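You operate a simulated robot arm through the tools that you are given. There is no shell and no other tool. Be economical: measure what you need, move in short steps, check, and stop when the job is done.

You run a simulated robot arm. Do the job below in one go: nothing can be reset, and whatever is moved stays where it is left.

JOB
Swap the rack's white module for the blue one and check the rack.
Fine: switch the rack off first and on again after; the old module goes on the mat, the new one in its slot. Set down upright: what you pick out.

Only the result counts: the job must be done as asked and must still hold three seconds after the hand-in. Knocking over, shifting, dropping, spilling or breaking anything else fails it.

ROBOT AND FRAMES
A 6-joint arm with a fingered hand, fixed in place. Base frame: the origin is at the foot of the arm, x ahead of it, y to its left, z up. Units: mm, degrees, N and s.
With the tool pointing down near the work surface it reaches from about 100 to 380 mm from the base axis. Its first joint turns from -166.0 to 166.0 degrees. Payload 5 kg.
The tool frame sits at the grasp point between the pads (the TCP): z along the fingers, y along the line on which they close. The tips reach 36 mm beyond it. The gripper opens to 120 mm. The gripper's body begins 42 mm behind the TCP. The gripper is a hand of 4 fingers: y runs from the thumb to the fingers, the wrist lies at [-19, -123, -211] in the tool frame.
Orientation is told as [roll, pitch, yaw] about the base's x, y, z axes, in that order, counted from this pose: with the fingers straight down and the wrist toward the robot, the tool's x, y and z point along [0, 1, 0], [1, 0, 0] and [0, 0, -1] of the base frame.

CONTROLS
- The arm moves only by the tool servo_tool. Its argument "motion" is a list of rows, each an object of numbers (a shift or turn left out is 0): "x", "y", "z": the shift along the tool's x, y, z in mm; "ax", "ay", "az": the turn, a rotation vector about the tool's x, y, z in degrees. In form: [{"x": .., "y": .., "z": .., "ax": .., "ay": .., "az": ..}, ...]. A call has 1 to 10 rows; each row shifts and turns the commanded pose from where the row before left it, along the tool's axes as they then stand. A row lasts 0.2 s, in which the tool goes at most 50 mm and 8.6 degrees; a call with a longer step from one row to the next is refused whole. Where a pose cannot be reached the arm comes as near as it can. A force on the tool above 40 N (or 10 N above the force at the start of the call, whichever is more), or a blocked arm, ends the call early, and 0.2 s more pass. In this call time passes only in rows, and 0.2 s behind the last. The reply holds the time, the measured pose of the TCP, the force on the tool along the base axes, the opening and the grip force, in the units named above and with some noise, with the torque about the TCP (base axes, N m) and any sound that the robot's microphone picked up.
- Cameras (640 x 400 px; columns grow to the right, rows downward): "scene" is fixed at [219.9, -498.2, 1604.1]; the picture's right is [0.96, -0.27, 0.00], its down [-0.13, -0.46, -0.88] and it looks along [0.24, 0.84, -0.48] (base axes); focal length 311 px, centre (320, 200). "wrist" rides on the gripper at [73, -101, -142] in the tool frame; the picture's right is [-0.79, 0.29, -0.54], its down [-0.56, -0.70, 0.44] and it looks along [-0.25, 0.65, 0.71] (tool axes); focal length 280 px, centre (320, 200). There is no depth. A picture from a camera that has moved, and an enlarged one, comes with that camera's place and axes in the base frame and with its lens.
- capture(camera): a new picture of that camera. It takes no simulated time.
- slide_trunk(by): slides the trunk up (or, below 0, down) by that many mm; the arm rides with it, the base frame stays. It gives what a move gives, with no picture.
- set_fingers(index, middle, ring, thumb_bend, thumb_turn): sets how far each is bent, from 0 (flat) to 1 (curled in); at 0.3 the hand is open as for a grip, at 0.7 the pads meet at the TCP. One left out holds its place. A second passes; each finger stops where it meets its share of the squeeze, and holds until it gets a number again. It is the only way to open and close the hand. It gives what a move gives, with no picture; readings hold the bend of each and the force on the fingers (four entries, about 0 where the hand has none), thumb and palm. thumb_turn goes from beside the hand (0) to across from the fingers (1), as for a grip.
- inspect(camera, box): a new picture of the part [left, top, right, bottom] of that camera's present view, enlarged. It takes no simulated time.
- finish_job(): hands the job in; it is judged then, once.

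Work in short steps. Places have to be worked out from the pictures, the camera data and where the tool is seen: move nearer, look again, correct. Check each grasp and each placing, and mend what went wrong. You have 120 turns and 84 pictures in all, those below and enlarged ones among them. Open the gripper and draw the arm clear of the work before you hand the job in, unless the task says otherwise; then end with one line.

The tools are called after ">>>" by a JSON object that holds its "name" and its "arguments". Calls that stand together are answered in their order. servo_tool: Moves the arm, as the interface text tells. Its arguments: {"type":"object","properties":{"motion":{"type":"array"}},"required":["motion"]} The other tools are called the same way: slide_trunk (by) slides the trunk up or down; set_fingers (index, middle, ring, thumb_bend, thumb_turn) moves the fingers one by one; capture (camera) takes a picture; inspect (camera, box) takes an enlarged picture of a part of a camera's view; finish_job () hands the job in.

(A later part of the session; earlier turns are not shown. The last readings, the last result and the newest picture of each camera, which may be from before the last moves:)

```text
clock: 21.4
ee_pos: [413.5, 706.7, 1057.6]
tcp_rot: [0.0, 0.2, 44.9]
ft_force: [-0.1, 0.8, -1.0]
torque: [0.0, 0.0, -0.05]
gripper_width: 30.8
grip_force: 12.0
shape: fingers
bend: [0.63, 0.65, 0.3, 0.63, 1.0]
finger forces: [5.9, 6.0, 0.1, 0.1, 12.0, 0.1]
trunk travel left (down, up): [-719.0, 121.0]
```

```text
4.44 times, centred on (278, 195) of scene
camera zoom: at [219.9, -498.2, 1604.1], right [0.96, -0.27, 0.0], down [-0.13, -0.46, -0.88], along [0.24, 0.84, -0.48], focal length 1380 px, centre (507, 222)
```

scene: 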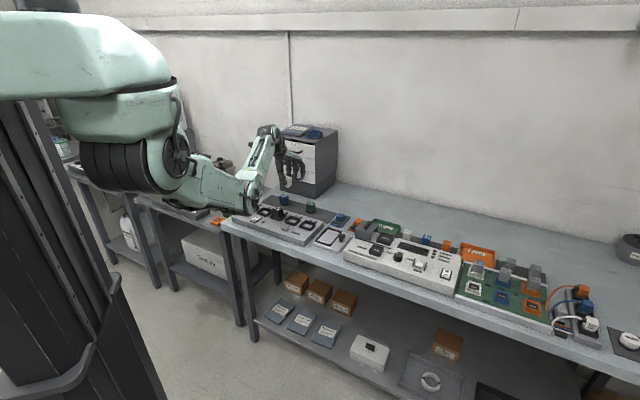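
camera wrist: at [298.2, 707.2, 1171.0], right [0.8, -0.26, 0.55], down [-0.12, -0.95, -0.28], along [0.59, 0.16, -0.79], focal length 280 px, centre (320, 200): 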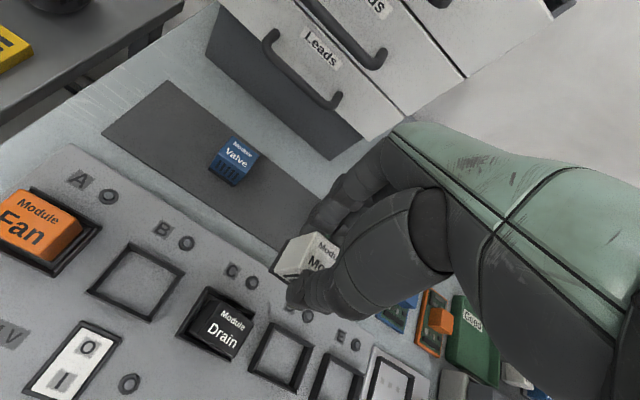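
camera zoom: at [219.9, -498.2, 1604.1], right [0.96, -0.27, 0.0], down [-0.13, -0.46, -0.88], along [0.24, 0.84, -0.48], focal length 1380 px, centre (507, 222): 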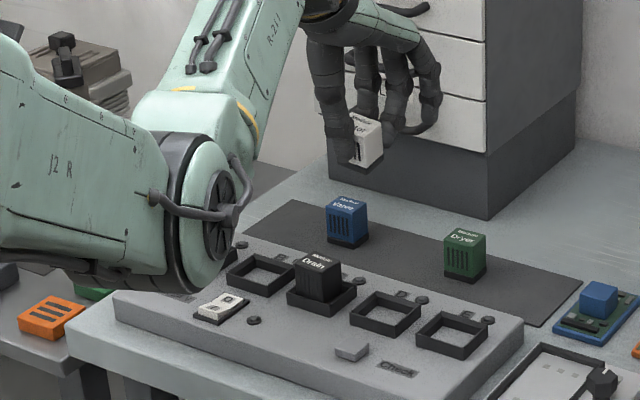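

Drain looks seated and upright again. A nearer spot on the mat, right of the Dryer at about (552,655), is within reach. First I check how the white module sits in the hand after the bump.

>>> {"name": "inspect", "arguments": {"camera": "scene", "box": [264, 160, 312, 190]}}

>>> {"name": "inspect", "arguments": {"camera": "wrist", "box": [180, 160, 420, 310]}}

```text
13.33 times, centred on (288, 175) of scene
camera zoom: at [219.9, -498.2, 1604.1], right [0.96, -0.27, 0.0], down [-0.13, -0.46, -0.88], along [0.24, 0.84, -0.48], focal length 4141 px, centre (747, 533)
```

zoom: 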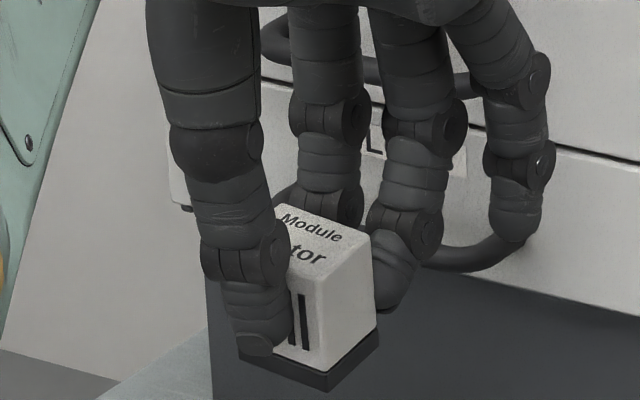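

```text
2.67 times, centred on (300, 235) of wrist
camera zoom: at [291.9, 685.9, 1201.6], right [0.76, -0.35, 0.54], down [-0.1, -0.89, -0.44], along [0.64, 0.28, -0.72], focal length 748 px, centre (373, 107)
```

zoom: 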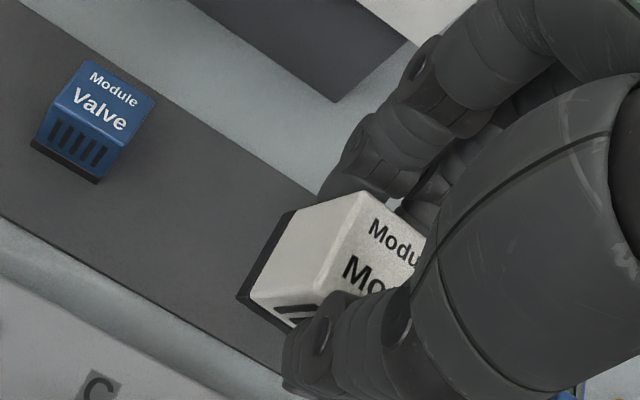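

The module is upright (within ~3°), bottom about 54 mm below TCP. I carry it over to above the free right end of the mat.

>>> {"name": "servo_tool", "arguments": {"motion": [{"x": -33, "y": 10}, {"x": -33, "y": 10}, {"x": -33, "y": 10}, {"x": -33, "y": 10, "z": 10}, {"y": 11, "z": 20}]}}

>>> {"name": "inspect", "arguments": {"camera": "scene", "box": [230, 150, 358, 230]}}

>>> {"name": "capture", "arguments": {"camera": "wrist"}}

```text
clock: 22.6
ee_pos: [544.2, 648.7, 1027.8]
tcp_rot: [0.0, 0.3, 44.8]
ft_force: [0.4, 0.6, -0.7]
torque: [-0.03, -0.01, -0.03]
gripper_width: 31.1
grip_force: 12.0
shape: fingers
bend: [0.63, 0.65, 0.3, 0.63, 1.0]
finger forces: [6.0, 5.9, 0.0, 0.0, 12.0, 0.1]
trunk travel left (down, up): [-719.0, 121.0]
```

```text
5.00 times, centred on (294, 190) of scene
camera zoom: at [219.9, -498.2, 1604.1], right [0.96, -0.27, 0.0], down [-0.13, -0.46, -0.88], along [0.24, 0.84, -0.48], focal length 1553 px, centre (450, 250)
```

zoom: 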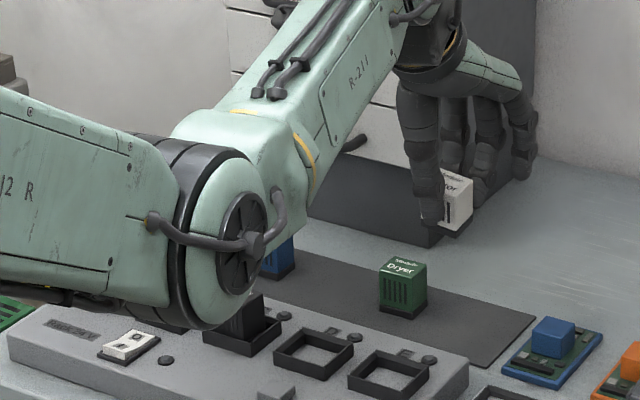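

```text
37 pictures are left
camera wrist: at [421.6, 629.0, 1171.4], right [0.76, -0.35, 0.54], down [-0.1, -0.89, -0.44], along [0.64, 0.28, -0.72], focal length 280 px, centre (320, 200)
```

wrist: 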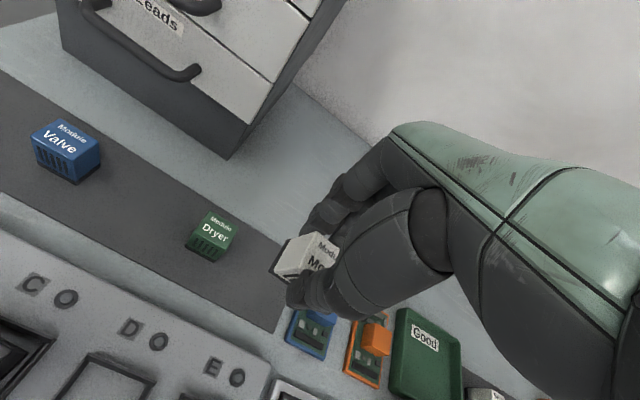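

Mat front edge is at v≈826 and the module is at v≈844, u≈-69; I nudge it 8 mm deeper and descend towards the mat.

>>> {"name": "servo_tool", "arguments": {"motion": [{"y": 4, "z": 25}, {"y": 4, "z": 25}, {"z": 25}, {"z": 20}]}}

>>> {"name": "inspect", "arguments": {"camera": "scene", "box": [230, 160, 358, 240]}}

>>> {"name": "capture", "arguments": {"camera": "wrist"}}

```text
clock: 23.6
ee_pos: [548.2, 654.0, 932.3]
tcp_rot: [0.0, 0.3, 44.8]
ft_force: [0.5, 0.6, -0.3]
torque: [-0.02, 0.02, 0.03]
gripper_width: 31.1
grip_force: 11.9
shape: fingers
bend: [0.63, 0.65, 0.3, 0.63, 1.0]
finger forces: [6.0, 5.8, 0.0, 0.1, 11.9, 0.0]
trunk travel left (down, up): [-719.0, 121.0]
```

```text
5.00 times, centred on (294, 200) of scene
camera zoom: at [219.9, -498.2, 1604.1], right [0.96, -0.27, 0.0], down [-0.13, -0.46, -0.88], along [0.24, 0.84, -0.48], focal length 1553 px, centre (450, 200)
```

zoom: 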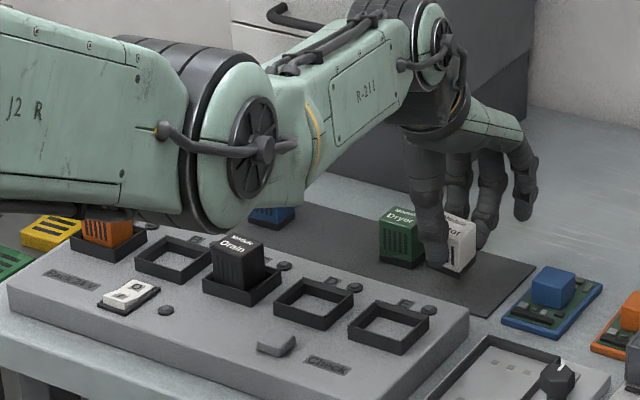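

```text
35 pictures are left
camera wrist: at [426.7, 634.0, 1076.0], right [0.76, -0.35, 0.54], down [-0.1, -0.89, -0.44], along [0.64, 0.28, -0.72], focal length 280 px, centre (320, 200)
```

wrist: 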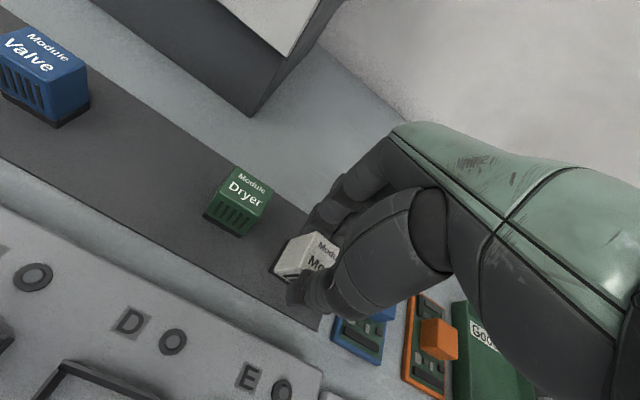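

Module hovers over the mat clear of the Dryer. I lower slowly until contact.

>>> {"name": "servo_tool", "arguments": {"motion": [{"z": 6}, {"z": 5}, {"z": 4}, {"z": 2}]}}

>>> {"name": "inspect", "arguments": {"camera": "scene", "box": [290, 180, 354, 220]}}

```text
clock: 24.6
ee_pos: [548.3, 652.6, 916.3]
tcp_rot: [0.0, 0.3, 44.9]
ft_force: [-0.6, 0.7, 0.0]
torque: [0.02, -0.03, 0.02]
gripper_width: 31.0
grip_force: 12.0
shape: fingers
bend: [0.63, 0.65, 0.3, 0.63, 1.0]
finger forces: [6.0, 5.8, 0.0, 0.0, 11.9, 0.0]
trunk travel left (down, up): [-719.0, 121.0]
```

```text
10.00 times, centred on (322, 200) of scene
camera zoom: at [219.9, -498.2, 1604.1], right [0.96, -0.27, 0.0], down [-0.13, -0.46, -0.88], along [0.24, 0.84, -0.48], focal length 3106 px, centre (300, 200)
```

zoom: 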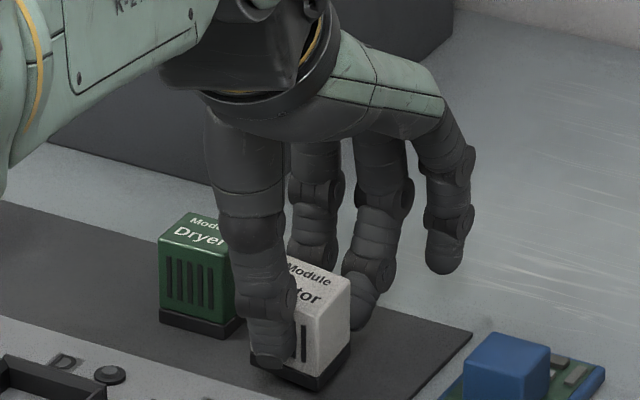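

No contact yet; continue in 2 mm steps.

>>> {"name": "servo_tool", "arguments": {"motion": [{"z": 2}, {"z": 2}, {"z": 1.5}]}}

```text
clock: 25.4
ee_pos: [547.9, 652.8, 910.4]
tcp_rot: [0.0, 0.3, 44.9]
ft_force: [0.0, -0.1, -0.4]
torque: [0.0, -0.02, -0.02]
gripper_width: 30.8
grip_force: 11.6
shape: fingers
bend: [0.63, 0.65, 0.3, 0.63, 1.0]
finger forces: [6.1, 5.8, 0.0, 0.0, 11.9, 0.0]
trunk travel left (down, up): [-719.0, 121.0]
```

Still free; I go on in small steps watching the force.

>>> {"name": "servo_tool", "arguments": {"motion": [{"z": 1.5}, {"z": 1.5}, {"z": 1.5}]}}

>>> {"name": "inspect", "arguments": {"camera": "scene", "box": [290, 180, 354, 220]}}

```text
clock: 26.2
ee_pos: [547.2, 653.3, 908.8]
tcp_rot: [0.1, 0.0, 45.0]
ft_force: [0.7, 3.1, 7.4]
torque: [0.0, -0.04, 0.03]
gripper_width: 30.7
grip_force: 12.5
shape: fingers
bend: [0.63, 0.65, 0.3, 0.63, 1.0]
finger forces: [6.0, 8.7, 0.0, 0.1, 10.9, 0.1]
trunk travel left (down, up): [-719.0, 121.0]
```

```text
10.00 times, centred on (322, 200) of scene
camera zoom: at [219.9, -498.2, 1604.1], right [0.96, -0.27, 0.0], down [-0.13, -0.46, -0.88], along [0.24, 0.84, -0.48], focal length 3106 px, centre (300, 200)
```

zoom: 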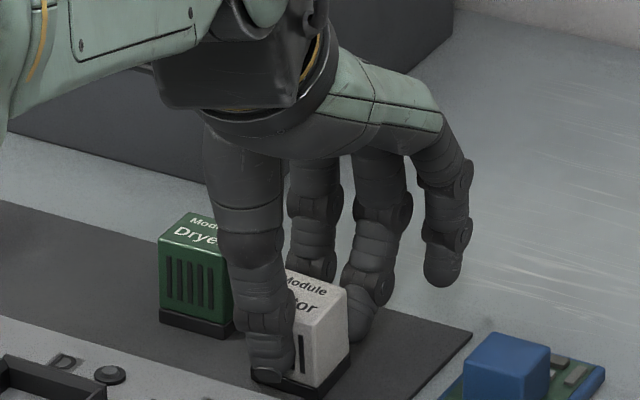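

Contact with the mat (7 N up). I release with a small opening so thumb stays clear of the rack edge.

>>> {"name": "set_fingers", "arguments": {"index": 0.52, "middle": 0.52, "thumb_bend": 0.52}}

>>> {"name": "inspect", "arguments": {"camera": "scene", "box": [290, 180, 354, 220]}}

```text
clock: 27.2
ee_pos: [547.4, 652.0, 906.6]
tcp_rot: [0.0, 0.3, 45.0]
ft_force: [0.5, 0.3, -0.6]
torque: [0.0, 0.03, 0.02]
gripper_width: 58.0
grip_force: 0.0
shape: fingers
bend: [0.52, 0.52, 0.3, 0.52, 1.0]
finger forces: [0.1, 0.1, 0.1, 0.0, 0.0, 0.1]
trunk travel left (down, up): [-719.0, 121.0]
```

```text
10.00 times, centred on (322, 200) of scene
camera zoom: at [219.9, -498.2, 1604.1], right [0.96, -0.27, 0.0], down [-0.13, -0.46, -0.88], along [0.24, 0.84, -0.48], focal length 3106 px, centre (300, 200)
```

zoom: 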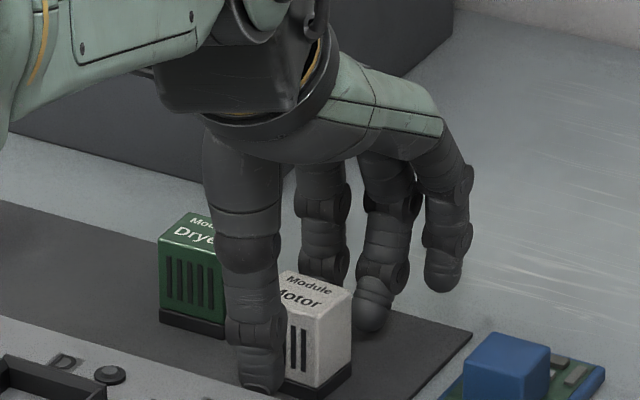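

The white module stands upright on the mat. I lift straight up and clear.

>>> {"name": "servo_tool", "arguments": {"motion": [{"z": -10}, {"z": -20}, {"z": -30}, {"z": -30}, {"z": -30}]}}

>>> {"name": "capture", "arguments": {"camera": "wrist"}}

>>> {"name": "inspect", "arguments": {"camera": "scene", "box": [230, 160, 358, 240]}}

```text
clock: 28.4
ee_pos: [548.9, 651.6, 1027.2]
tcp_rot: [0.0, 0.2, 45.0]
ft_force: [-0.1, -0.7, -0.1]
torque: [0.02, 0.01, 0.0]
gripper_width: 57.7
grip_force: 0.1
shape: fingers
bend: [0.52, 0.52, 0.3, 0.52, 1.0]
finger forces: [0.0, 0.0, 0.0, 0.0, 0.1, 0.1]
trunk travel left (down, up): [-719.0, 121.0]
```

```text
31 pictures are left
camera wrist: at [426.5, 632.0, 1171.9], right [0.76, -0.35, 0.54], down [-0.1, -0.89, -0.44], along [0.64, 0.28, -0.72], focal length 280 px, centre (320, 200)
```

wrist: 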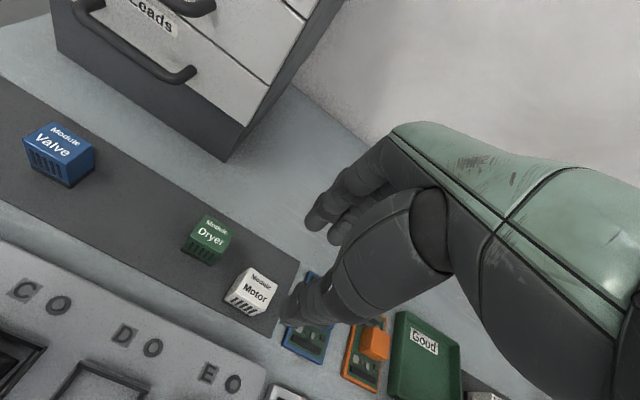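

```text
5.00 times, centred on (294, 200) of scene
camera zoom: at [219.9, -498.2, 1604.1], right [0.96, -0.27, 0.0], down [-0.13, -0.46, -0.88], along [0.24, 0.84, -0.48], focal length 1553 px, centre (450, 200)
```

zoom: 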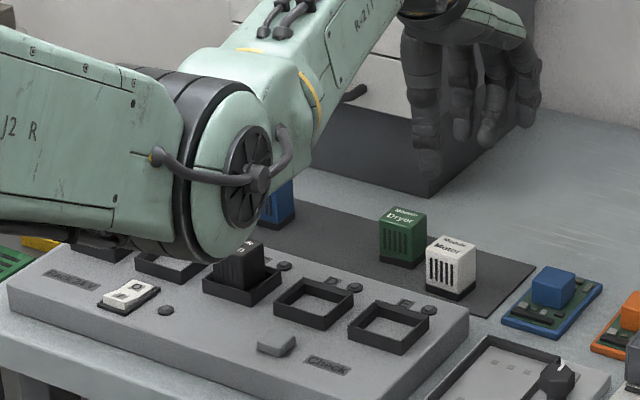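

White is standing fully on the mat. Next is the Valve at ≈(416,822); it needs more reach, so I go up and back first (raising), then lower the trunk in steps.

>>> {"name": "servo_tool", "arguments": {"motion": [{"z": -35}, {"x": 35.7, "y": -8.4, "z": -25}, {"x": 35.7, "y": -8.4, "z": -25}, {"x": 35.7, "y": -8.4, "z": -25}, {"x": 35.7, "y": -8.4, "z": -25}, {"x": 35.7, "y": -8.4, "z": -20}, {"x": 35.7, "y": -8.4, "z": -20}]}}

>>> {"name": "capture", "arguments": {"camera": "scene"}}

```text
clock: 30.0
ee_pos: [361.6, 770.0, 1200.4]
tcp_rot: [0.0, 0.3, 45.0]
ft_force: [0.2, 0.5, -0.1]
torque: [-0.01, -0.04, -0.01]
gripper_width: 57.7
grip_force: 0.0
shape: fingers
bend: [0.52, 0.52, 0.3, 0.52, 1.0]
finger forces: [0.0, 0.0, 0.0, 0.0, 0.0, 0.0]
trunk travel left (down, up): [-719.0, 121.0]
```

```text
29 pictures are left
```

scene: 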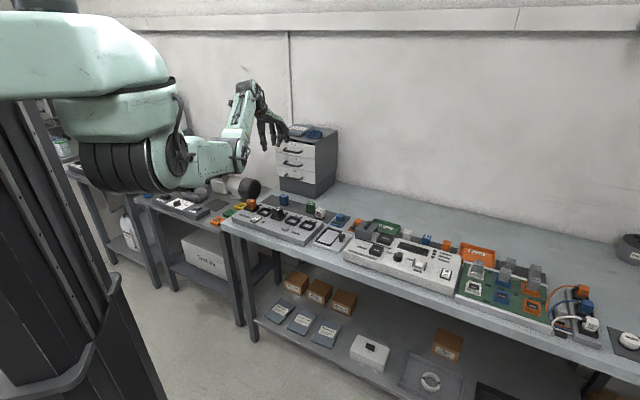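

The elbow stays in front of the bench and high. I bend the ring finger in a bit and lower the trunk 200 mm.

>>> {"name": "set_fingers", "arguments": {"index": 0.42, "middle": 0.42, "thumb_bend": 0.42, "ring": 0.4}}

>>> {"name": "slide_trunk", "arguments": {"by": -180}}

>>> {"name": "capture", "arguments": {"camera": "scene"}}

```text
clock: 31.0
ee_pos: [361.9, 770.5, 1201.6]
tcp_rot: [0.1, 0.3, 44.9]
ft_force: [-0.4, -0.4, -0.4]
torque: [0.02, -0.04, -0.02]
gripper_width: 87.4
grip_force: 0.1
shape: fingers
bend: [0.42, 0.42, 0.4, 0.42, 0.99]
finger forces: [0.0, 0.0, 0.0, 0.0, 0.0, 0.0]
trunk travel left (down, up): [-719.0, 121.0]
```

```text
clock: 33.0
ee_pos: [362.4, 768.9, 1022.3]
tcp_rot: [0.0, 0.2, 44.9]
ft_force: [0.1, -0.1, 0.8]
torque: [-0.04, 0.02, -0.03]
gripper_width: 87.6
grip_force: 0.1
shape: fingers
bend: [0.42, 0.42, 0.4, 0.42, 0.99]
finger forces: [0.0, 0.0, 0.1, 0.1, 0.0, 0.1]
trunk travel left (down, up): [-539.0, 301.0]
```

```text
28 pictures are left
```

scene: 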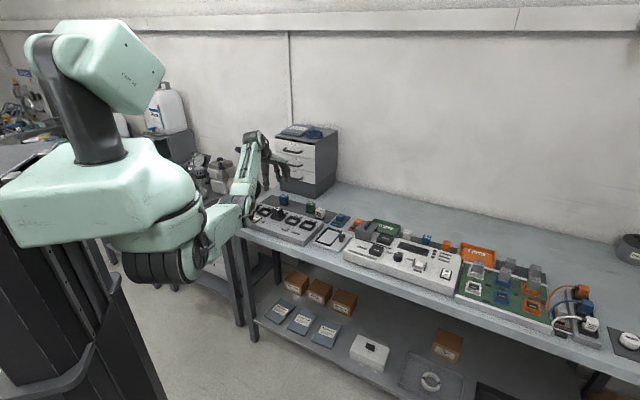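

Shoulder is now much lower with the elbow still bent. I advance over the Valve in short rows.

>>> {"name": "servo_tool", "arguments": {"motion": [{"y": 20}, {"y": 20, "x": 2}, {"y": 18}, {"y": 17}]}}

>>> {"name": "inspect", "arguments": {"camera": "wrist", "box": [160, 160, 400, 310]}}

>>> {"name": "inspect", "arguments": {"camera": "scene", "box": [210, 140, 338, 220]}}

```text
clock: 34.0
ee_pos: [405.6, 806.2, 1021.7]
tcp_rot: [0.0, 0.3, 44.8]
ft_force: [0.7, -0.4, 0.2]
torque: [0.01, -0.02, 0.0]
gripper_width: 88.0
grip_force: 0.1
shape: fingers
bend: [0.42, 0.42, 0.4, 0.42, 0.99]
finger forces: [0.0, 0.0, 0.0, 0.1, 0.0, 0.0]
out of reach, approached as far as the arm can: row 3, 4
trunk travel left (down, up): [-539.0, 301.0]
```

```text
2.67 times, centred on (280, 235) of wrist
camera zoom: at [284.3, 786.9, 1164.7], right [0.76, -0.35, 0.54], down [-0.1, -0.89, -0.44], along [0.64, 0.28, -0.72], focal length 748 px, centre (427, 107)
```

zoom: 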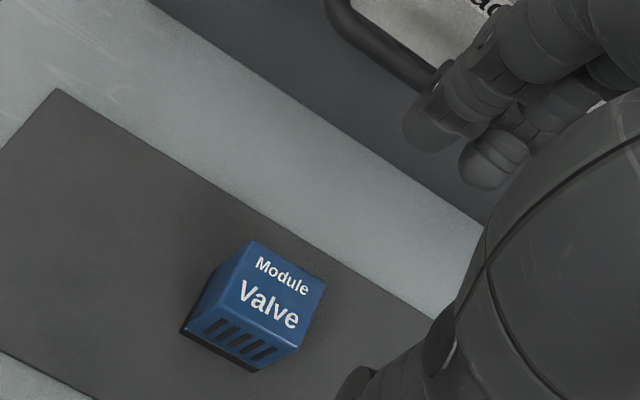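

```text
5.00 times, centred on (274, 180) of scene
camera zoom: at [219.9, -498.2, 1604.1], right [0.96, -0.27, 0.0], down [-0.13, -0.46, -0.88], along [0.24, 0.84, -0.48], focal length 1553 px, centre (550, 300)
```

zoom: 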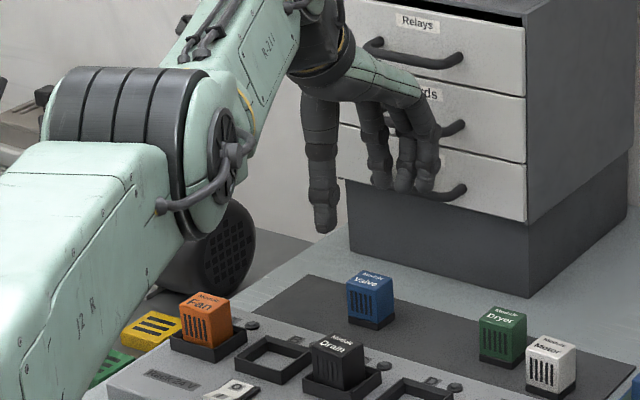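

The arm is straight now, ~20 mm short for a level hand. I'll raise the trunk for safety, then tilt the hand 10° (wrist back and down) which brings the Valve within reach.

>>> {"name": "slide_trunk", "arguments": {"by": 80}}

>>> {"name": "servo_tool", "arguments": {"motion": [{"y": -10}, {"ax": -3, "y": -5}, {"ax": -3, "y": -5}, {"ax": -4, "y": -5}]}}

```text
clock: 35.2
ee_pos: [406.6, 807.0, 1100.2]
tcp_rot: [0.1, 0.3, 44.8]
ft_force: [0.1, 0.8, -0.6]
torque: [0.01, 0.03, 0.01]
gripper_width: 87.8
grip_force: 0.0
shape: fingers
bend: [0.42, 0.42, 0.4, 0.42, 0.99]
finger forces: [0.0, 0.0, 0.1, 0.0, 0.0, 0.0]
trunk travel left (down, up): [-619.0, 221.0]
```

```text
clock: 36.2
ee_pos: [388.3, 788.7, 1101.0]
tcp_rot: [-0.1, -9.8, 44.9]
ft_force: [-0.9, -0.3, 0.0]
torque: [0.02, 0.03, -0.01]
gripper_width: 87.9
grip_force: 0.0
shape: fingers
bend: [0.42, 0.42, 0.4, 0.42, 0.99]
finger forces: [0.0, 0.1, 0.0, 0.0, 0.0, 0.1]
trunk travel left (down, up): [-619.0, 221.0]
```

The tilt worked without jumping. I lower the trunk 130 mm, then advance over the Valve.

>>> {"name": "slide_trunk", "arguments": {"by": -130}}

>>> {"name": "servo_tool", "arguments": {"motion": [{"x": 3.5, "y": 13}, {"x": 3.5, "y": 13}, {"y": 13}]}}

>>> {"name": "inspect", "arguments": {"camera": "wrist", "box": [180, 150, 420, 300]}}

>>> {"name": "inspect", "arguments": {"camera": "scene", "box": [220, 150, 332, 220]}}

```text
clock: 37.8
ee_pos: [387.4, 788.7, 970.6]
tcp_rot: [0.0, -9.8, 44.9]
ft_force: [-0.2, 0.5, 0.3]
torque: [-0.02, -0.02, 0.01]
gripper_width: 88.1
grip_force: 0.1
shape: fingers
bend: [0.42, 0.42, 0.4, 0.42, 0.99]
finger forces: [0.0, 0.1, 0.1, 0.0, 0.0, 0.0]
trunk travel left (down, up): [-489.0, 351.0]
```

```text
clock: 38.6
ee_pos: [410.9, 820.5, 976.9]
tcp_rot: [0.0, -9.8, 45.0]
ft_force: [-0.5, 0.3, 0.7]
torque: [0.0, 0.01, 0.01]
gripper_width: 87.9
grip_force: 0.1
shape: fingers
bend: [0.42, 0.42, 0.4, 0.42, 0.99]
finger forces: [0.1, 0.0, 0.0, 0.0, 0.0, 0.1]
trunk travel left (down, up): [-489.0, 351.0]
```

```text
2.67 times, centred on (300, 225) of wrist
camera zoom: at [272.1, 784.5, 1101.9], right [0.69, -0.42, 0.58], down [-0.04, -0.83, -0.56], along [0.72, 0.36, -0.59], focal length 748 px, centre (373, 133)
```

zoom: 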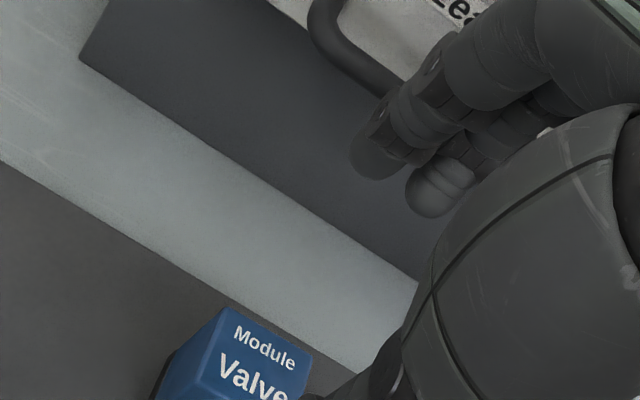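

```text
5.71 times, centred on (276, 185) of scene
camera zoom: at [219.9, -498.2, 1604.1], right [0.96, -0.27, 0.0], down [-0.13, -0.46, -0.88], along [0.24, 0.84, -0.48], focal length 1775 px, centre (571, 286)
```

zoom: 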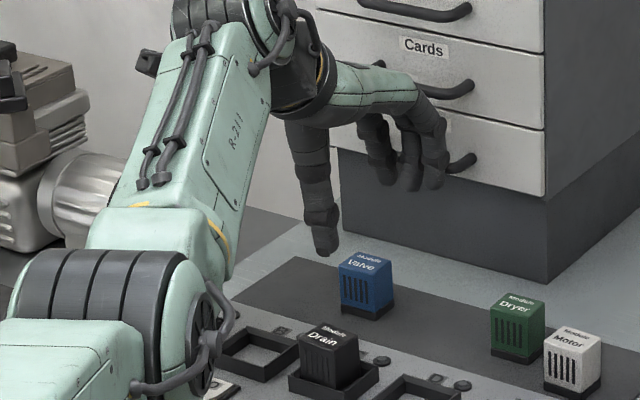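

TCP is right over the Valve. I narrow the fingers a little to stay off the drawer handle and descend vertically (compensating the tilt).

>>> {"name": "set_fingers", "arguments": {"index": 0.46, "middle": 0.46, "ring": 0.42}}

>>> {"name": "servo_tool", "arguments": {"motion": [{"z": 14.8, "y": -2.6}, {"z": 14.8, "y": -2.6}, {"z": 13.8, "y": -2.4}, {"z": 9.8, "y": -1.7}]}}

>>> {"name": "inspect", "arguments": {"camera": "wrist", "box": [180, 150, 420, 300]}}

>>> {"name": "inspect", "arguments": {"camera": "scene", "box": [240, 160, 320, 210]}}

```text
clock: 39.6
ee_pos: [410.5, 821.2, 977.9]
tcp_rot: [0.0, -9.7, 44.9]
ft_force: [0.5, 0.0, 0.3]
torque: [-0.02, 0.0, -0.01]
gripper_width: 82.0
grip_force: 0.0
shape: fingers
bend: [0.46, 0.46, 0.42, 0.42, 0.99]
finger forces: [0.0, 0.1, 0.0, 0.0, 0.0, 0.0]
trunk travel left (down, up): [-489.0, 351.0]
```

```text
clock: 40.6
ee_pos: [410.6, 819.6, 924.4]
tcp_rot: [-0.1, -9.7, 44.9]
ft_force: [0.0, 0.6, 0.8]
torque: [-0.02, -0.02, -0.01]
gripper_width: 82.2
grip_force: 0.2
shape: fingers
bend: [0.46, 0.46, 0.42, 0.42, 0.99]
finger forces: [0.0, 0.1, 0.1, 0.1, 0.1, 0.1]
trunk travel left (down, up): [-489.0, 351.0]
```

```text
2.67 times, centred on (300, 225) of wrist
camera zoom: at [272.0, 784.1, 1047.8], right [0.69, -0.42, 0.58], down [-0.04, -0.83, -0.55], along [0.72, 0.36, -0.59], focal length 748 px, centre (373, 133)
```

zoom: 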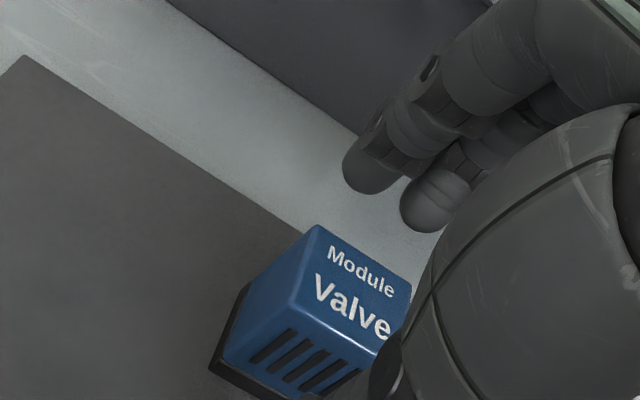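

```text
8.00 times, centred on (280, 185) of scene
camera zoom: at [219.9, -498.2, 1604.1], right [0.96, -0.27, 0.0], down [-0.13, -0.46, -0.88], along [0.24, 0.84, -0.48], focal length 2484 px, centre (640, 320)
```

zoom: 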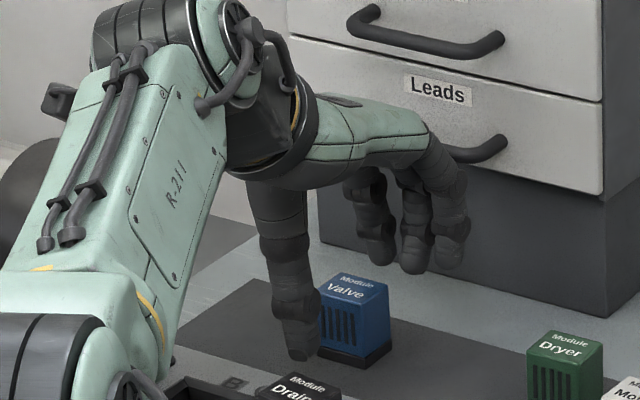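

Valve centre is confirmed at (417,823). I shift 4 mm sideways to centre the fingers and go down to grasp height.

>>> {"name": "servo_tool", "arguments": {"motion": [{"x": 4}, {"z": 6.9, "y": -1.2}, {"z": 5, "y": -0.8}]}}

>>> {"name": "set_fingers", "arguments": {"index": 0.7, "middle": 0.7, "thumb_bend": 0.7}}

>>> {"name": "inspect", "arguments": {"camera": "wrist", "box": [180, 150, 420, 300]}}

>>> {"name": "inspect", "arguments": {"camera": "scene", "box": [248, 170, 312, 210]}}

```text
clock: 41.4
ee_pos: [408.0, 824.2, 910.8]
tcp_rot: [0.0, -9.8, 44.9]
ft_force: [0.0, -0.6, -0.6]
torque: [0.01, 0.02, 0.0]
gripper_width: 81.9
grip_force: 0.1
shape: fingers
bend: [0.46, 0.46, 0.42, 0.42, 0.99]
finger forces: [0.0, 0.0, 0.0, 0.0, 0.0, 0.0]
trunk travel left (down, up): [-489.0, 351.0]
```

```text
clock: 42.4
ee_pos: [407.8, 823.3, 911.4]
tcp_rot: [0.0, -9.7, 44.9]
ft_force: [0.4, 1.3, 2.0]
torque: [0.03, -0.04, 0.03]
gripper_width: 30.1
grip_force: 11.9
shape: fingers
bend: [0.64, 0.65, 0.42, 0.61, 1.0]
finger forces: [6.4, 6.7, 0.0, 0.0, 11.9, 0.0]
trunk travel left (down, up): [-489.0, 351.0]
```

```text
2.67 times, centred on (300, 225) of wrist
camera zoom: at [269.2, 787.6, 1035.7], right [0.69, -0.42, 0.58], down [-0.04, -0.83, -0.56], along [0.72, 0.36, -0.59], focal length 748 px, centre (373, 133)
```

zoom: 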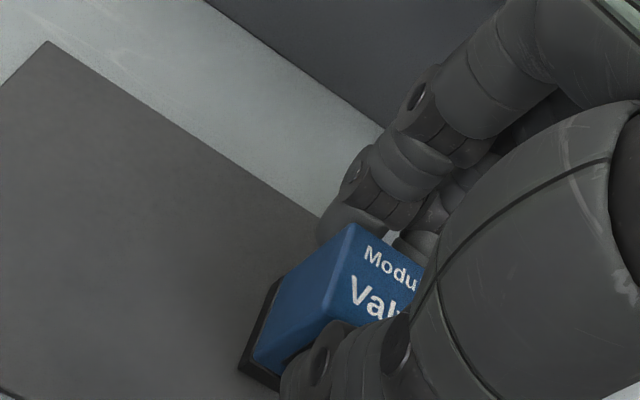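

```text
10.00 times, centred on (280, 190) of scene
camera zoom: at [219.9, -498.2, 1604.1], right [0.96, -0.27, 0.0], down [-0.13, -0.46, -0.88], along [0.24, 0.84, -0.48], focal length 3106 px, centre (720, 300)
```

zoom: 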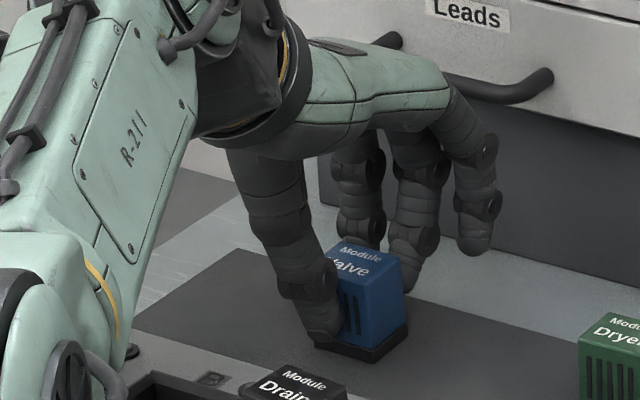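

Valve is gripped at ~12 N. I lift it vertically.

>>> {"name": "servo_tool", "arguments": {"motion": [{"z": -4.9, "y": 0.9}, {"z": -9.9, "y": 1.7}, {"z": -14.8, "y": 2.6}, {"z": -19.7, "y": 3.5}, {"z": -19.7, "y": 3.5}]}}

>>> {"name": "inspect", "arguments": {"camera": "scene", "box": [220, 140, 332, 210]}}

```text
clock: 43.6
ee_pos: [407.9, 823.6, 979.9]
tcp_rot: [0.1, -9.7, 44.9]
ft_force: [-0.3, 0.1, 0.0]
torque: [-0.02, 0.03, 0.01]
gripper_width: 30.0
grip_force: 12.1
shape: fingers
bend: [0.64, 0.66, 0.42, 0.61, 1.0]
finger forces: [6.2, 5.7, 0.0, 0.0, 12.0, 0.0]
trunk travel left (down, up): [-489.0, 351.0]
```

```text
5.71 times, centred on (276, 175) of scene
camera zoom: at [219.9, -498.2, 1604.1], right [0.96, -0.27, 0.0], down [-0.13, -0.46, -0.88], along [0.24, 0.84, -0.48], focal length 1775 px, centre (571, 343)
```

zoom: 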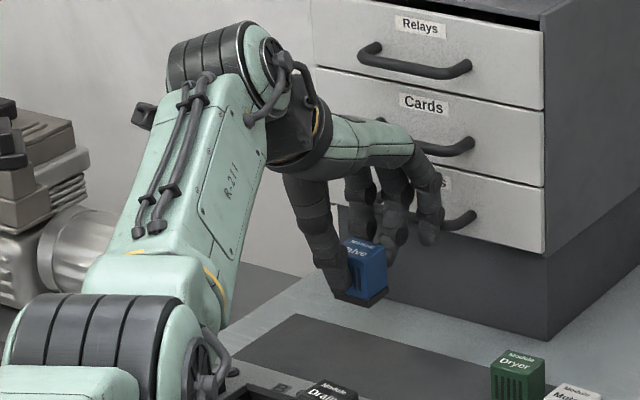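

Valve is up and upright. I raise the trunk back to its former level before folding the arm towards slot B.

>>> {"name": "slide_trunk", "arguments": {"by": 230}}

>>> {"name": "servo_tool", "arguments": {"motion": [{"y": -25}, {"y": -35}, {"y": -35}, {"y": -35, "z": 20}, {"z": 40}, {"z": 40}]}}

>>> {"name": "inspect", "arguments": {"camera": "scene", "box": [190, 130, 350, 230]}}

>>> {"name": "capture", "arguments": {"camera": "wrist"}}

```text
clock: 46.0
ee_pos: [407.9, 824.1, 1211.2]
tcp_rot: [0.0, -9.7, 44.9]
ft_force: [-0.4, -0.7, -0.1]
torque: [0.04, -0.01, 0.0]
gripper_width: 30.0
grip_force: 12.0
shape: fingers
bend: [0.64, 0.66, 0.42, 0.61, 1.0]
finger forces: [6.1, 5.6, 0.0, 0.0, 11.8, 0.0]
trunk travel left (down, up): [-719.0, 121.0]
```

```text
clock: 47.4
ee_pos: [330.7, 746.1, 1091.7]
tcp_rot: [0.2, -9.8, 44.9]
ft_force: [-0.2, 0.1, 0.4]
torque: [-0.01, -0.03, -0.01]
gripper_width: 30.0
grip_force: 11.4
shape: fingers
bend: [0.65, 0.66, 0.42, 0.61, 1.0]
finger forces: [5.9, 5.6, 0.0, 0.0, 11.5, 0.1]
trunk travel left (down, up): [-719.0, 121.0]
```

```text
4.00 times, centred on (270, 180) of scene
camera zoom: at [219.9, -498.2, 1604.1], right [0.96, -0.27, 0.0], down [-0.13, -0.46, -0.88], along [0.24, 0.84, -0.48], focal length 1242 px, centre (520, 280)
```

zoom: 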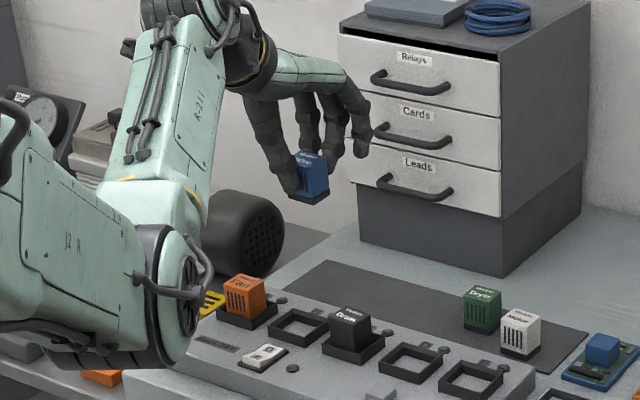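

```text
17 pictures are left
camera wrist: at [192.1, 709.6, 1215.5], right [0.69, -0.42, 0.58], down [-0.04, -0.83, -0.56], along [0.72, 0.36, -0.59], focal length 280 px, centre (320, 200)
```

wrist: 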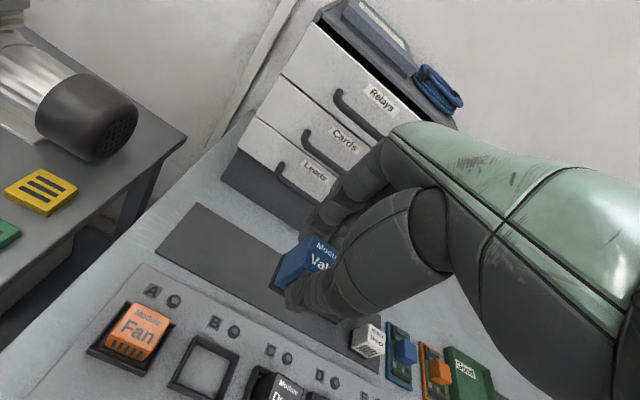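

Valve is held upright. I move above slot B (≈(312,720)) and descend until the module bottom is ~30 mm above the rack.

>>> {"name": "servo_tool", "arguments": {"motion": [{"x": 2.6, "y": -33.7}, {"z": 29.6, "y": -5.2}, {"z": 29.6, "y": -5.2}, {"z": 29.6, "y": -5.2}, {"z": 24.6, "y": -4.3}]}}

>>> {"name": "inspect", "arguments": {"camera": "scene", "box": [240, 180, 304, 220]}}

>>> {"name": "inspect", "arguments": {"camera": "wrist", "box": [200, 190, 400, 315]}}

```text
clock: 48.6
ee_pos: [304.8, 724.5, 969.7]
tcp_rot: [0.0, -9.8, 44.9]
ft_force: [0.1, 0.1, -0.2]
torque: [-0.02, 0.0, 0.0]
gripper_width: 30.1
grip_force: 10.7
shape: fingers
bend: [0.65, 0.66, 0.42, 0.61, 1.0]
finger forces: [5.9, 5.6, 0.0, 0.1, 11.5, 0.0]
trunk travel left (down, up): [-719.0, 121.0]
```

```text
10.00 times, centred on (272, 200) of scene
camera zoom: at [219.9, -498.2, 1604.1], right [0.96, -0.27, 0.0], down [-0.13, -0.46, -0.88], along [0.24, 0.84, -0.48], focal length 3106 px, centre (800, 200)
```

zoom: 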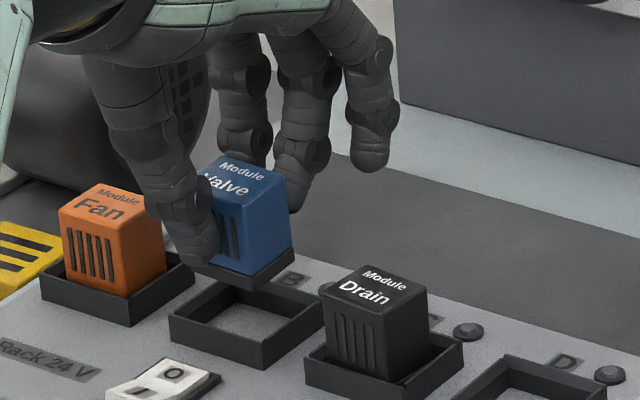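

```text
3.20 times, centred on (300, 252) of wrist
camera zoom: at [166.1, 687.4, 1093.8], right [0.69, -0.42, 0.58], down [-0.04, -0.83, -0.55], along [0.72, 0.36, -0.59], focal length 897 px, centre (384, 32)
```

zoom: 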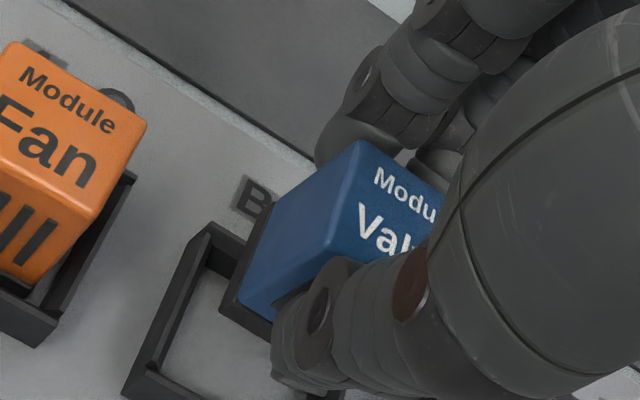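

The views don't agree unless the Valve has tilted with the hand (~10°, its rear edge raised). Leveling the hand here, where reach allows it, should make the module upright; then I re-measure.

>>> {"name": "servo_tool", "arguments": {"motion": [{"ax": 5, "z": -5}, {"ax": 4.9}]}}

>>> {"name": "inspect", "arguments": {"camera": "scene", "box": [240, 180, 304, 220]}}

>>> {"name": "inspect", "arguments": {"camera": "wrist", "box": [200, 220, 400, 345]}}

```text
clock: 49.2
ee_pos: [303.7, 722.9, 973.7]
tcp_rot: [0.0, 0.3, 44.9]
ft_force: [-0.6, 0.7, -1.0]
torque: [0.01, -0.02, 0.0]
gripper_width: 30.1
grip_force: 11.6
shape: fingers
bend: [0.65, 0.66, 0.42, 0.61, 1.0]
finger forces: [5.9, 5.7, 0.0, 0.1, 11.4, 0.1]
trunk travel left (down, up): [-719.0, 121.0]
```

```text
10.00 times, centred on (272, 200) of scene
camera zoom: at [219.9, -498.2, 1604.1], right [0.96, -0.27, 0.0], down [-0.13, -0.46, -0.88], along [0.24, 0.84, -0.48], focal length 3106 px, centre (800, 200)
```

zoom: 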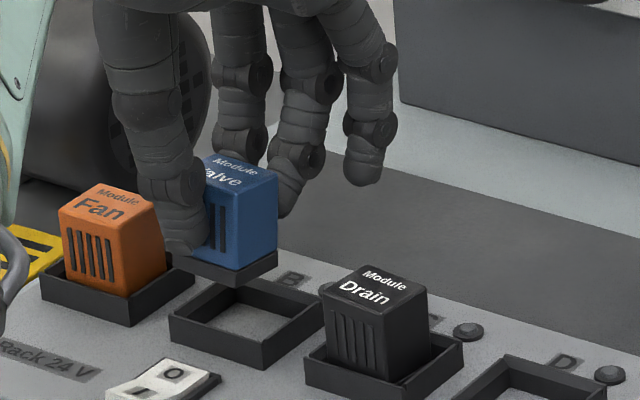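

```text
3.20 times, centred on (300, 282) of wrist
camera zoom: at [181.4, 703.3, 1118.0], right [0.76, -0.35, 0.54], down [-0.1, -0.89, -0.44], along [0.64, 0.28, -0.72], focal length 897 px, centre (384, -64)
```

zoom: 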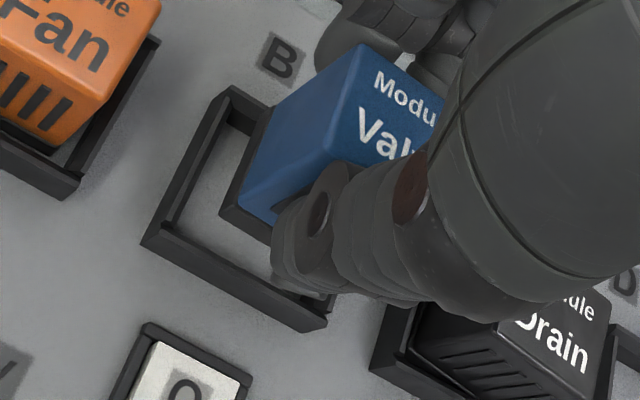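

The module is level now. It sits about 4–5 mm in -x from the socket centre; I correct this and lower by 20 mm to compare with the socket at close height.

>>> {"name": "servo_tool", "arguments": {"motion": [{"x": -3.2, "y": 3.2}, {"z": 12}, {"z": 8}]}}

>>> {"name": "inspect", "arguments": {"camera": "wrist", "box": [210, 220, 370, 320]}}

>>> {"name": "inspect", "arguments": {"camera": "scene", "box": [246, 190, 294, 220]}}

```text
clock: 50.0
ee_pos: [308.5, 722.6, 954.0]
tcp_rot: [-0.1, 0.0, 44.9]
ft_force: [0.1, 0.0, -0.5]
torque: [0.0, 0.01, 0.0]
gripper_width: 30.0
grip_force: 11.4
shape: fingers
bend: [0.65, 0.66, 0.42, 0.61, 1.0]
finger forces: [5.9, 5.7, 0.0, 0.0, 11.4, 0.0]
trunk travel left (down, up): [-719.0, 121.0]
```

```text
4.00 times, centred on (290, 270) of wrist
camera zoom: at [186.1, 702.5, 1097.7], right [0.76, -0.35, 0.54], down [-0.1, -0.89, -0.44], along [0.64, 0.28, -0.72], focal length 1122 px, centre (440, -80)
```

zoom: 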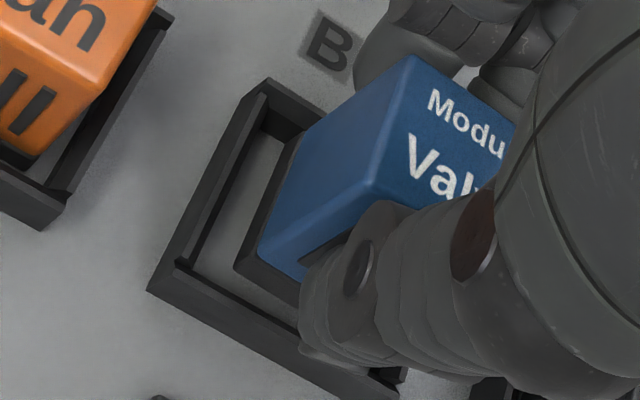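

```text
13.33 times, centred on (270, 205) of scene
camera zoom: at [219.9, -498.2, 1604.1], right [0.96, -0.27, 0.0], down [-0.13, -0.46, -0.88], along [0.24, 0.84, -0.48], focal length 4141 px, centre (987, 133)
```

zoom: 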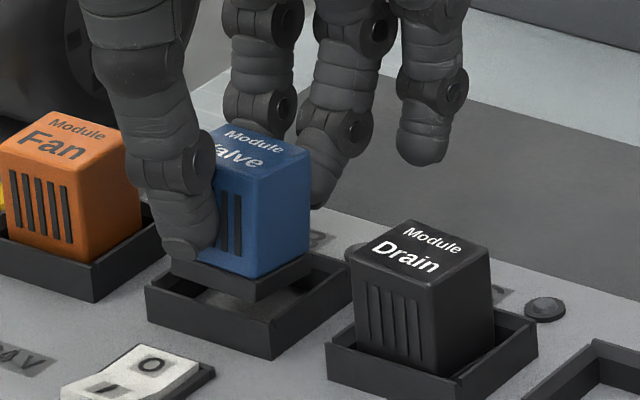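

The module is now about 18 mm above its seat and within ~1–2 mm of the socket centre. I nudge 1 mm and lower slowly, watching force.

>>> {"name": "servo_tool", "arguments": {"motion": [{"x": -1, "y": 1, "z": 3}, {"z": 3}, {"z": 3}, {"z": 2}]}}

```text
clock: 51.0
ee_pos: [308.4, 722.6, 941.9]
tcp_rot: [-0.1, 0.2, 44.9]
ft_force: [1.3, -0.1, -1.5]
torque: [0.0, -0.02, -0.01]
gripper_width: 30.0
grip_force: 11.3
shape: fingers
bend: [0.65, 0.66, 0.42, 0.61, 1.0]
finger forces: [5.9, 5.6, 0.1, 0.0, 11.4, 0.1]
trunk travel left (down, up): [-719.0, 121.0]
```

No resistance past rim height. I continue in 1.5 mm steps.

>>> {"name": "servo_tool", "arguments": {"motion": [{"z": 1.5}, {"z": 1.5}, {"z": 1.5}]}}

```text
clock: 51.8
ee_pos: [308.4, 723.9, 939.0]
tcp_rot: [0.1, 0.2, 44.9]
ft_force: [-0.4, -0.5, 2.3]
torque: [0.03, -0.04, -0.01]
gripper_width: 29.9
grip_force: 11.6
shape: fingers
bend: [0.65, 0.66, 0.42, 0.61, 1.0]
finger forces: [5.8, 5.7, 0.1, 0.1, 11.8, 0.1]
trunk travel left (down, up): [-719.0, 121.0]
```

A light 2 N contact starts at TCP 939. I push a bit more and look.

>>> {"name": "servo_tool", "arguments": {"motion": [{"z": 1.5}, {"z": 1}]}}

>>> {"name": "inspect", "arguments": {"camera": "scene", "box": [236, 185, 300, 225]}}

```text
clock: 52.4
ee_pos: [307.9, 722.6, 937.9]
tcp_rot: [0.1, 0.0, 45.0]
ft_force: [-0.9, 0.6, 9.0]
torque: [0.03, 0.02, 0.02]
gripper_width: 29.5
grip_force: 12.2
shape: fingers
bend: [0.65, 0.66, 0.42, 0.61, 1.0]
finger forces: [5.8, 6.0, 0.0, 0.0, 12.9, 0.0]
trunk travel left (down, up): [-719.0, 121.0]
```

```text
10.00 times, centred on (268, 205) of scene
camera zoom: at [219.9, -498.2, 1604.1], right [0.96, -0.27, 0.0], down [-0.13, -0.46, -0.88], along [0.24, 0.84, -0.48], focal length 3106 px, centre (840, 150)
```

zoom: 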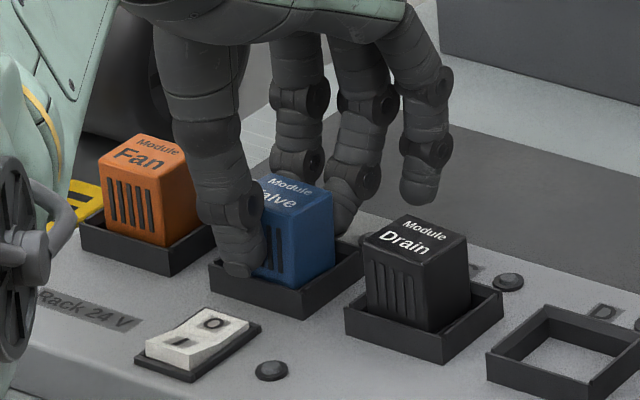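

The Valve stands in socket B at the same height as its neighbours, with 9 N of seating force. I release.

>>> {"name": "set_fingers", "arguments": {"index": 0.5, "middle": 0.5, "thumb_bend": 0.5}}

>>> {"name": "servo_tool", "arguments": {"motion": [{"z": -8}, {"z": -20}, {"z": -30}, {"z": -30}, {"z": -30}, {"z": -30}]}}

>>> {"name": "inspect", "arguments": {"camera": "wrist", "box": [60, 200, 380, 400]}}

```text
clock: 53.4
ee_pos: [308.4, 723.1, 936.4]
tcp_rot: [0.0, 0.2, 44.9]
ft_force: [0.0, -0.3, -0.3]
torque: [-0.02, 0.04, -0.04]
gripper_width: 63.7
grip_force: 0.0
shape: fingers
bend: [0.5, 0.5, 0.42, 0.5, 1.0]
finger forces: [0.1, 0.0, 0.0, 0.0, 0.1, 0.0]
trunk travel left (down, up): [-719.0, 121.0]
```

```text
clock: 54.8
ee_pos: [308.1, 723.1, 1082.4]
tcp_rot: [0.0, 0.3, 44.9]
ft_force: [-1.0, -0.4, -0.7]
torque: [0.02, 0.02, -0.02]
gripper_width: 63.9
grip_force: 0.0
shape: fingers
bend: [0.5, 0.5, 0.42, 0.5, 1.0]
finger forces: [0.0, 0.0, 0.1, 0.0, 0.0, 0.0]
trunk travel left (down, up): [-719.0, 121.0]
```

```text
2.00 times, centred on (220, 300) of wrist
camera zoom: at [186.1, 701.8, 1225.7], right [0.76, -0.35, 0.54], down [-0.1, -0.89, -0.44], along [0.64, 0.28, -0.72], focal length 561 px, centre (520, 0)
```

zoom: 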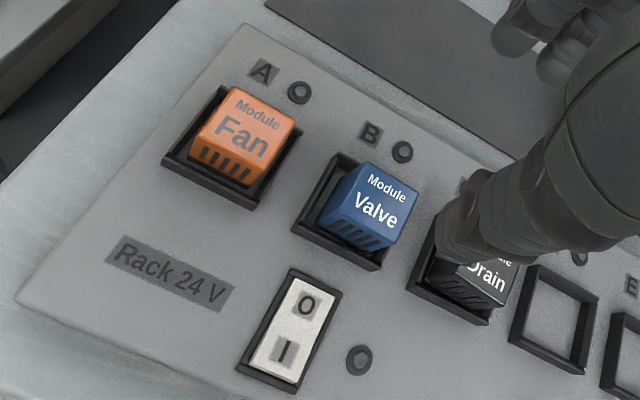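

Valve is seated upright in B. Now I form the pointing hand again, turn back to yaw 0 and move above the switch's I side.

>>> {"name": "set_fingers", "arguments": {"index": 0.35, "middle": 1, "ring": 1, "thumb_bend": 0.1, "thumb_turn": 1}}

>>> {"name": "servo_tool", "arguments": {"motion": [{"az": 7.5}, {"az": 7.5}, {"az": 7.5}, {"az": 7.5}, {"az": 7.5}, {"az": 7.4}, {"x": -23, "y": -39}, {"x": -23, "y": -39}, {"x": -22, "y": -39}]}}

>>> {"name": "servo_tool", "arguments": {"motion": [{"z": 40}, {"z": 40}, {"z": 40}, {"z": 25}]}}

>>> {"name": "inspect", "arguments": {"camera": "wrist", "box": [150, 130, 390, 280]}}

```text
clock: 55.8
ee_pos: [307.4, 721.5, 1082.8]
tcp_rot: [0.0, 0.2, 44.9]
ft_force: [-0.2, 0.6, 0.0]
torque: [-0.02, 0.0, 0.03]
gripper_width: 134.7
grip_force: 0.1
shape: fingers
bend: [0.35, 1.0, 1.0, 0.1, 0.96]
finger forces: [0.1, 0.1, 0.0, 0.0, 0.0, 0.0]
trunk travel left (down, up): [-719.0, 121.0]
```

```text
clock: 57.8
ee_pos: [191.0, 654.6, 1083.4]
tcp_rot: [-0.1, 0.1, 0.0]
ft_force: [-0.3, 0.4, 0.4]
torque: [-0.01, 0.0, -0.01]
gripper_width: 134.9
grip_force: 0.1
shape: fingers
bend: [0.35, 1.0, 1.0, 0.1, 0.96]
finger forces: [0.1, 0.0, 0.0, 0.0, 0.1, 0.0]
trunk travel left (down, up): [-719.0, 121.0]
```

```text
clock: 58.8
ee_pos: [190.7, 654.2, 938.1]
tcp_rot: [-0.1, 0.1, 0.0]
ft_force: [-0.8, -0.2, -0.6]
torque: [-0.02, -0.01, 0.0]
gripper_width: 135.3
grip_force: 0.0
shape: fingers
bend: [0.35, 1.0, 1.0, 0.1, 0.96]
finger forces: [0.0, 0.0, 0.0, 0.1, 0.0, 0.0]
trunk travel left (down, up): [-719.0, 121.0]
```

```text
2.67 times, centred on (270, 205) of wrist
camera zoom: at [89.9, 727.1, 1081.9], right [0.29, -0.79, 0.54], down [-0.7, -0.56, -0.44], along [0.65, -0.25, -0.72], focal length 748 px, centre (453, 187)
```

zoom: 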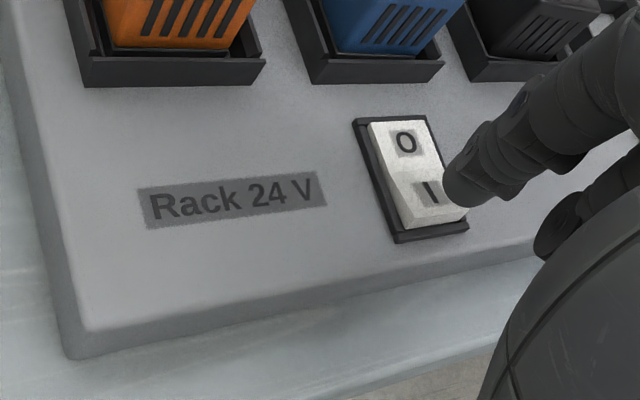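

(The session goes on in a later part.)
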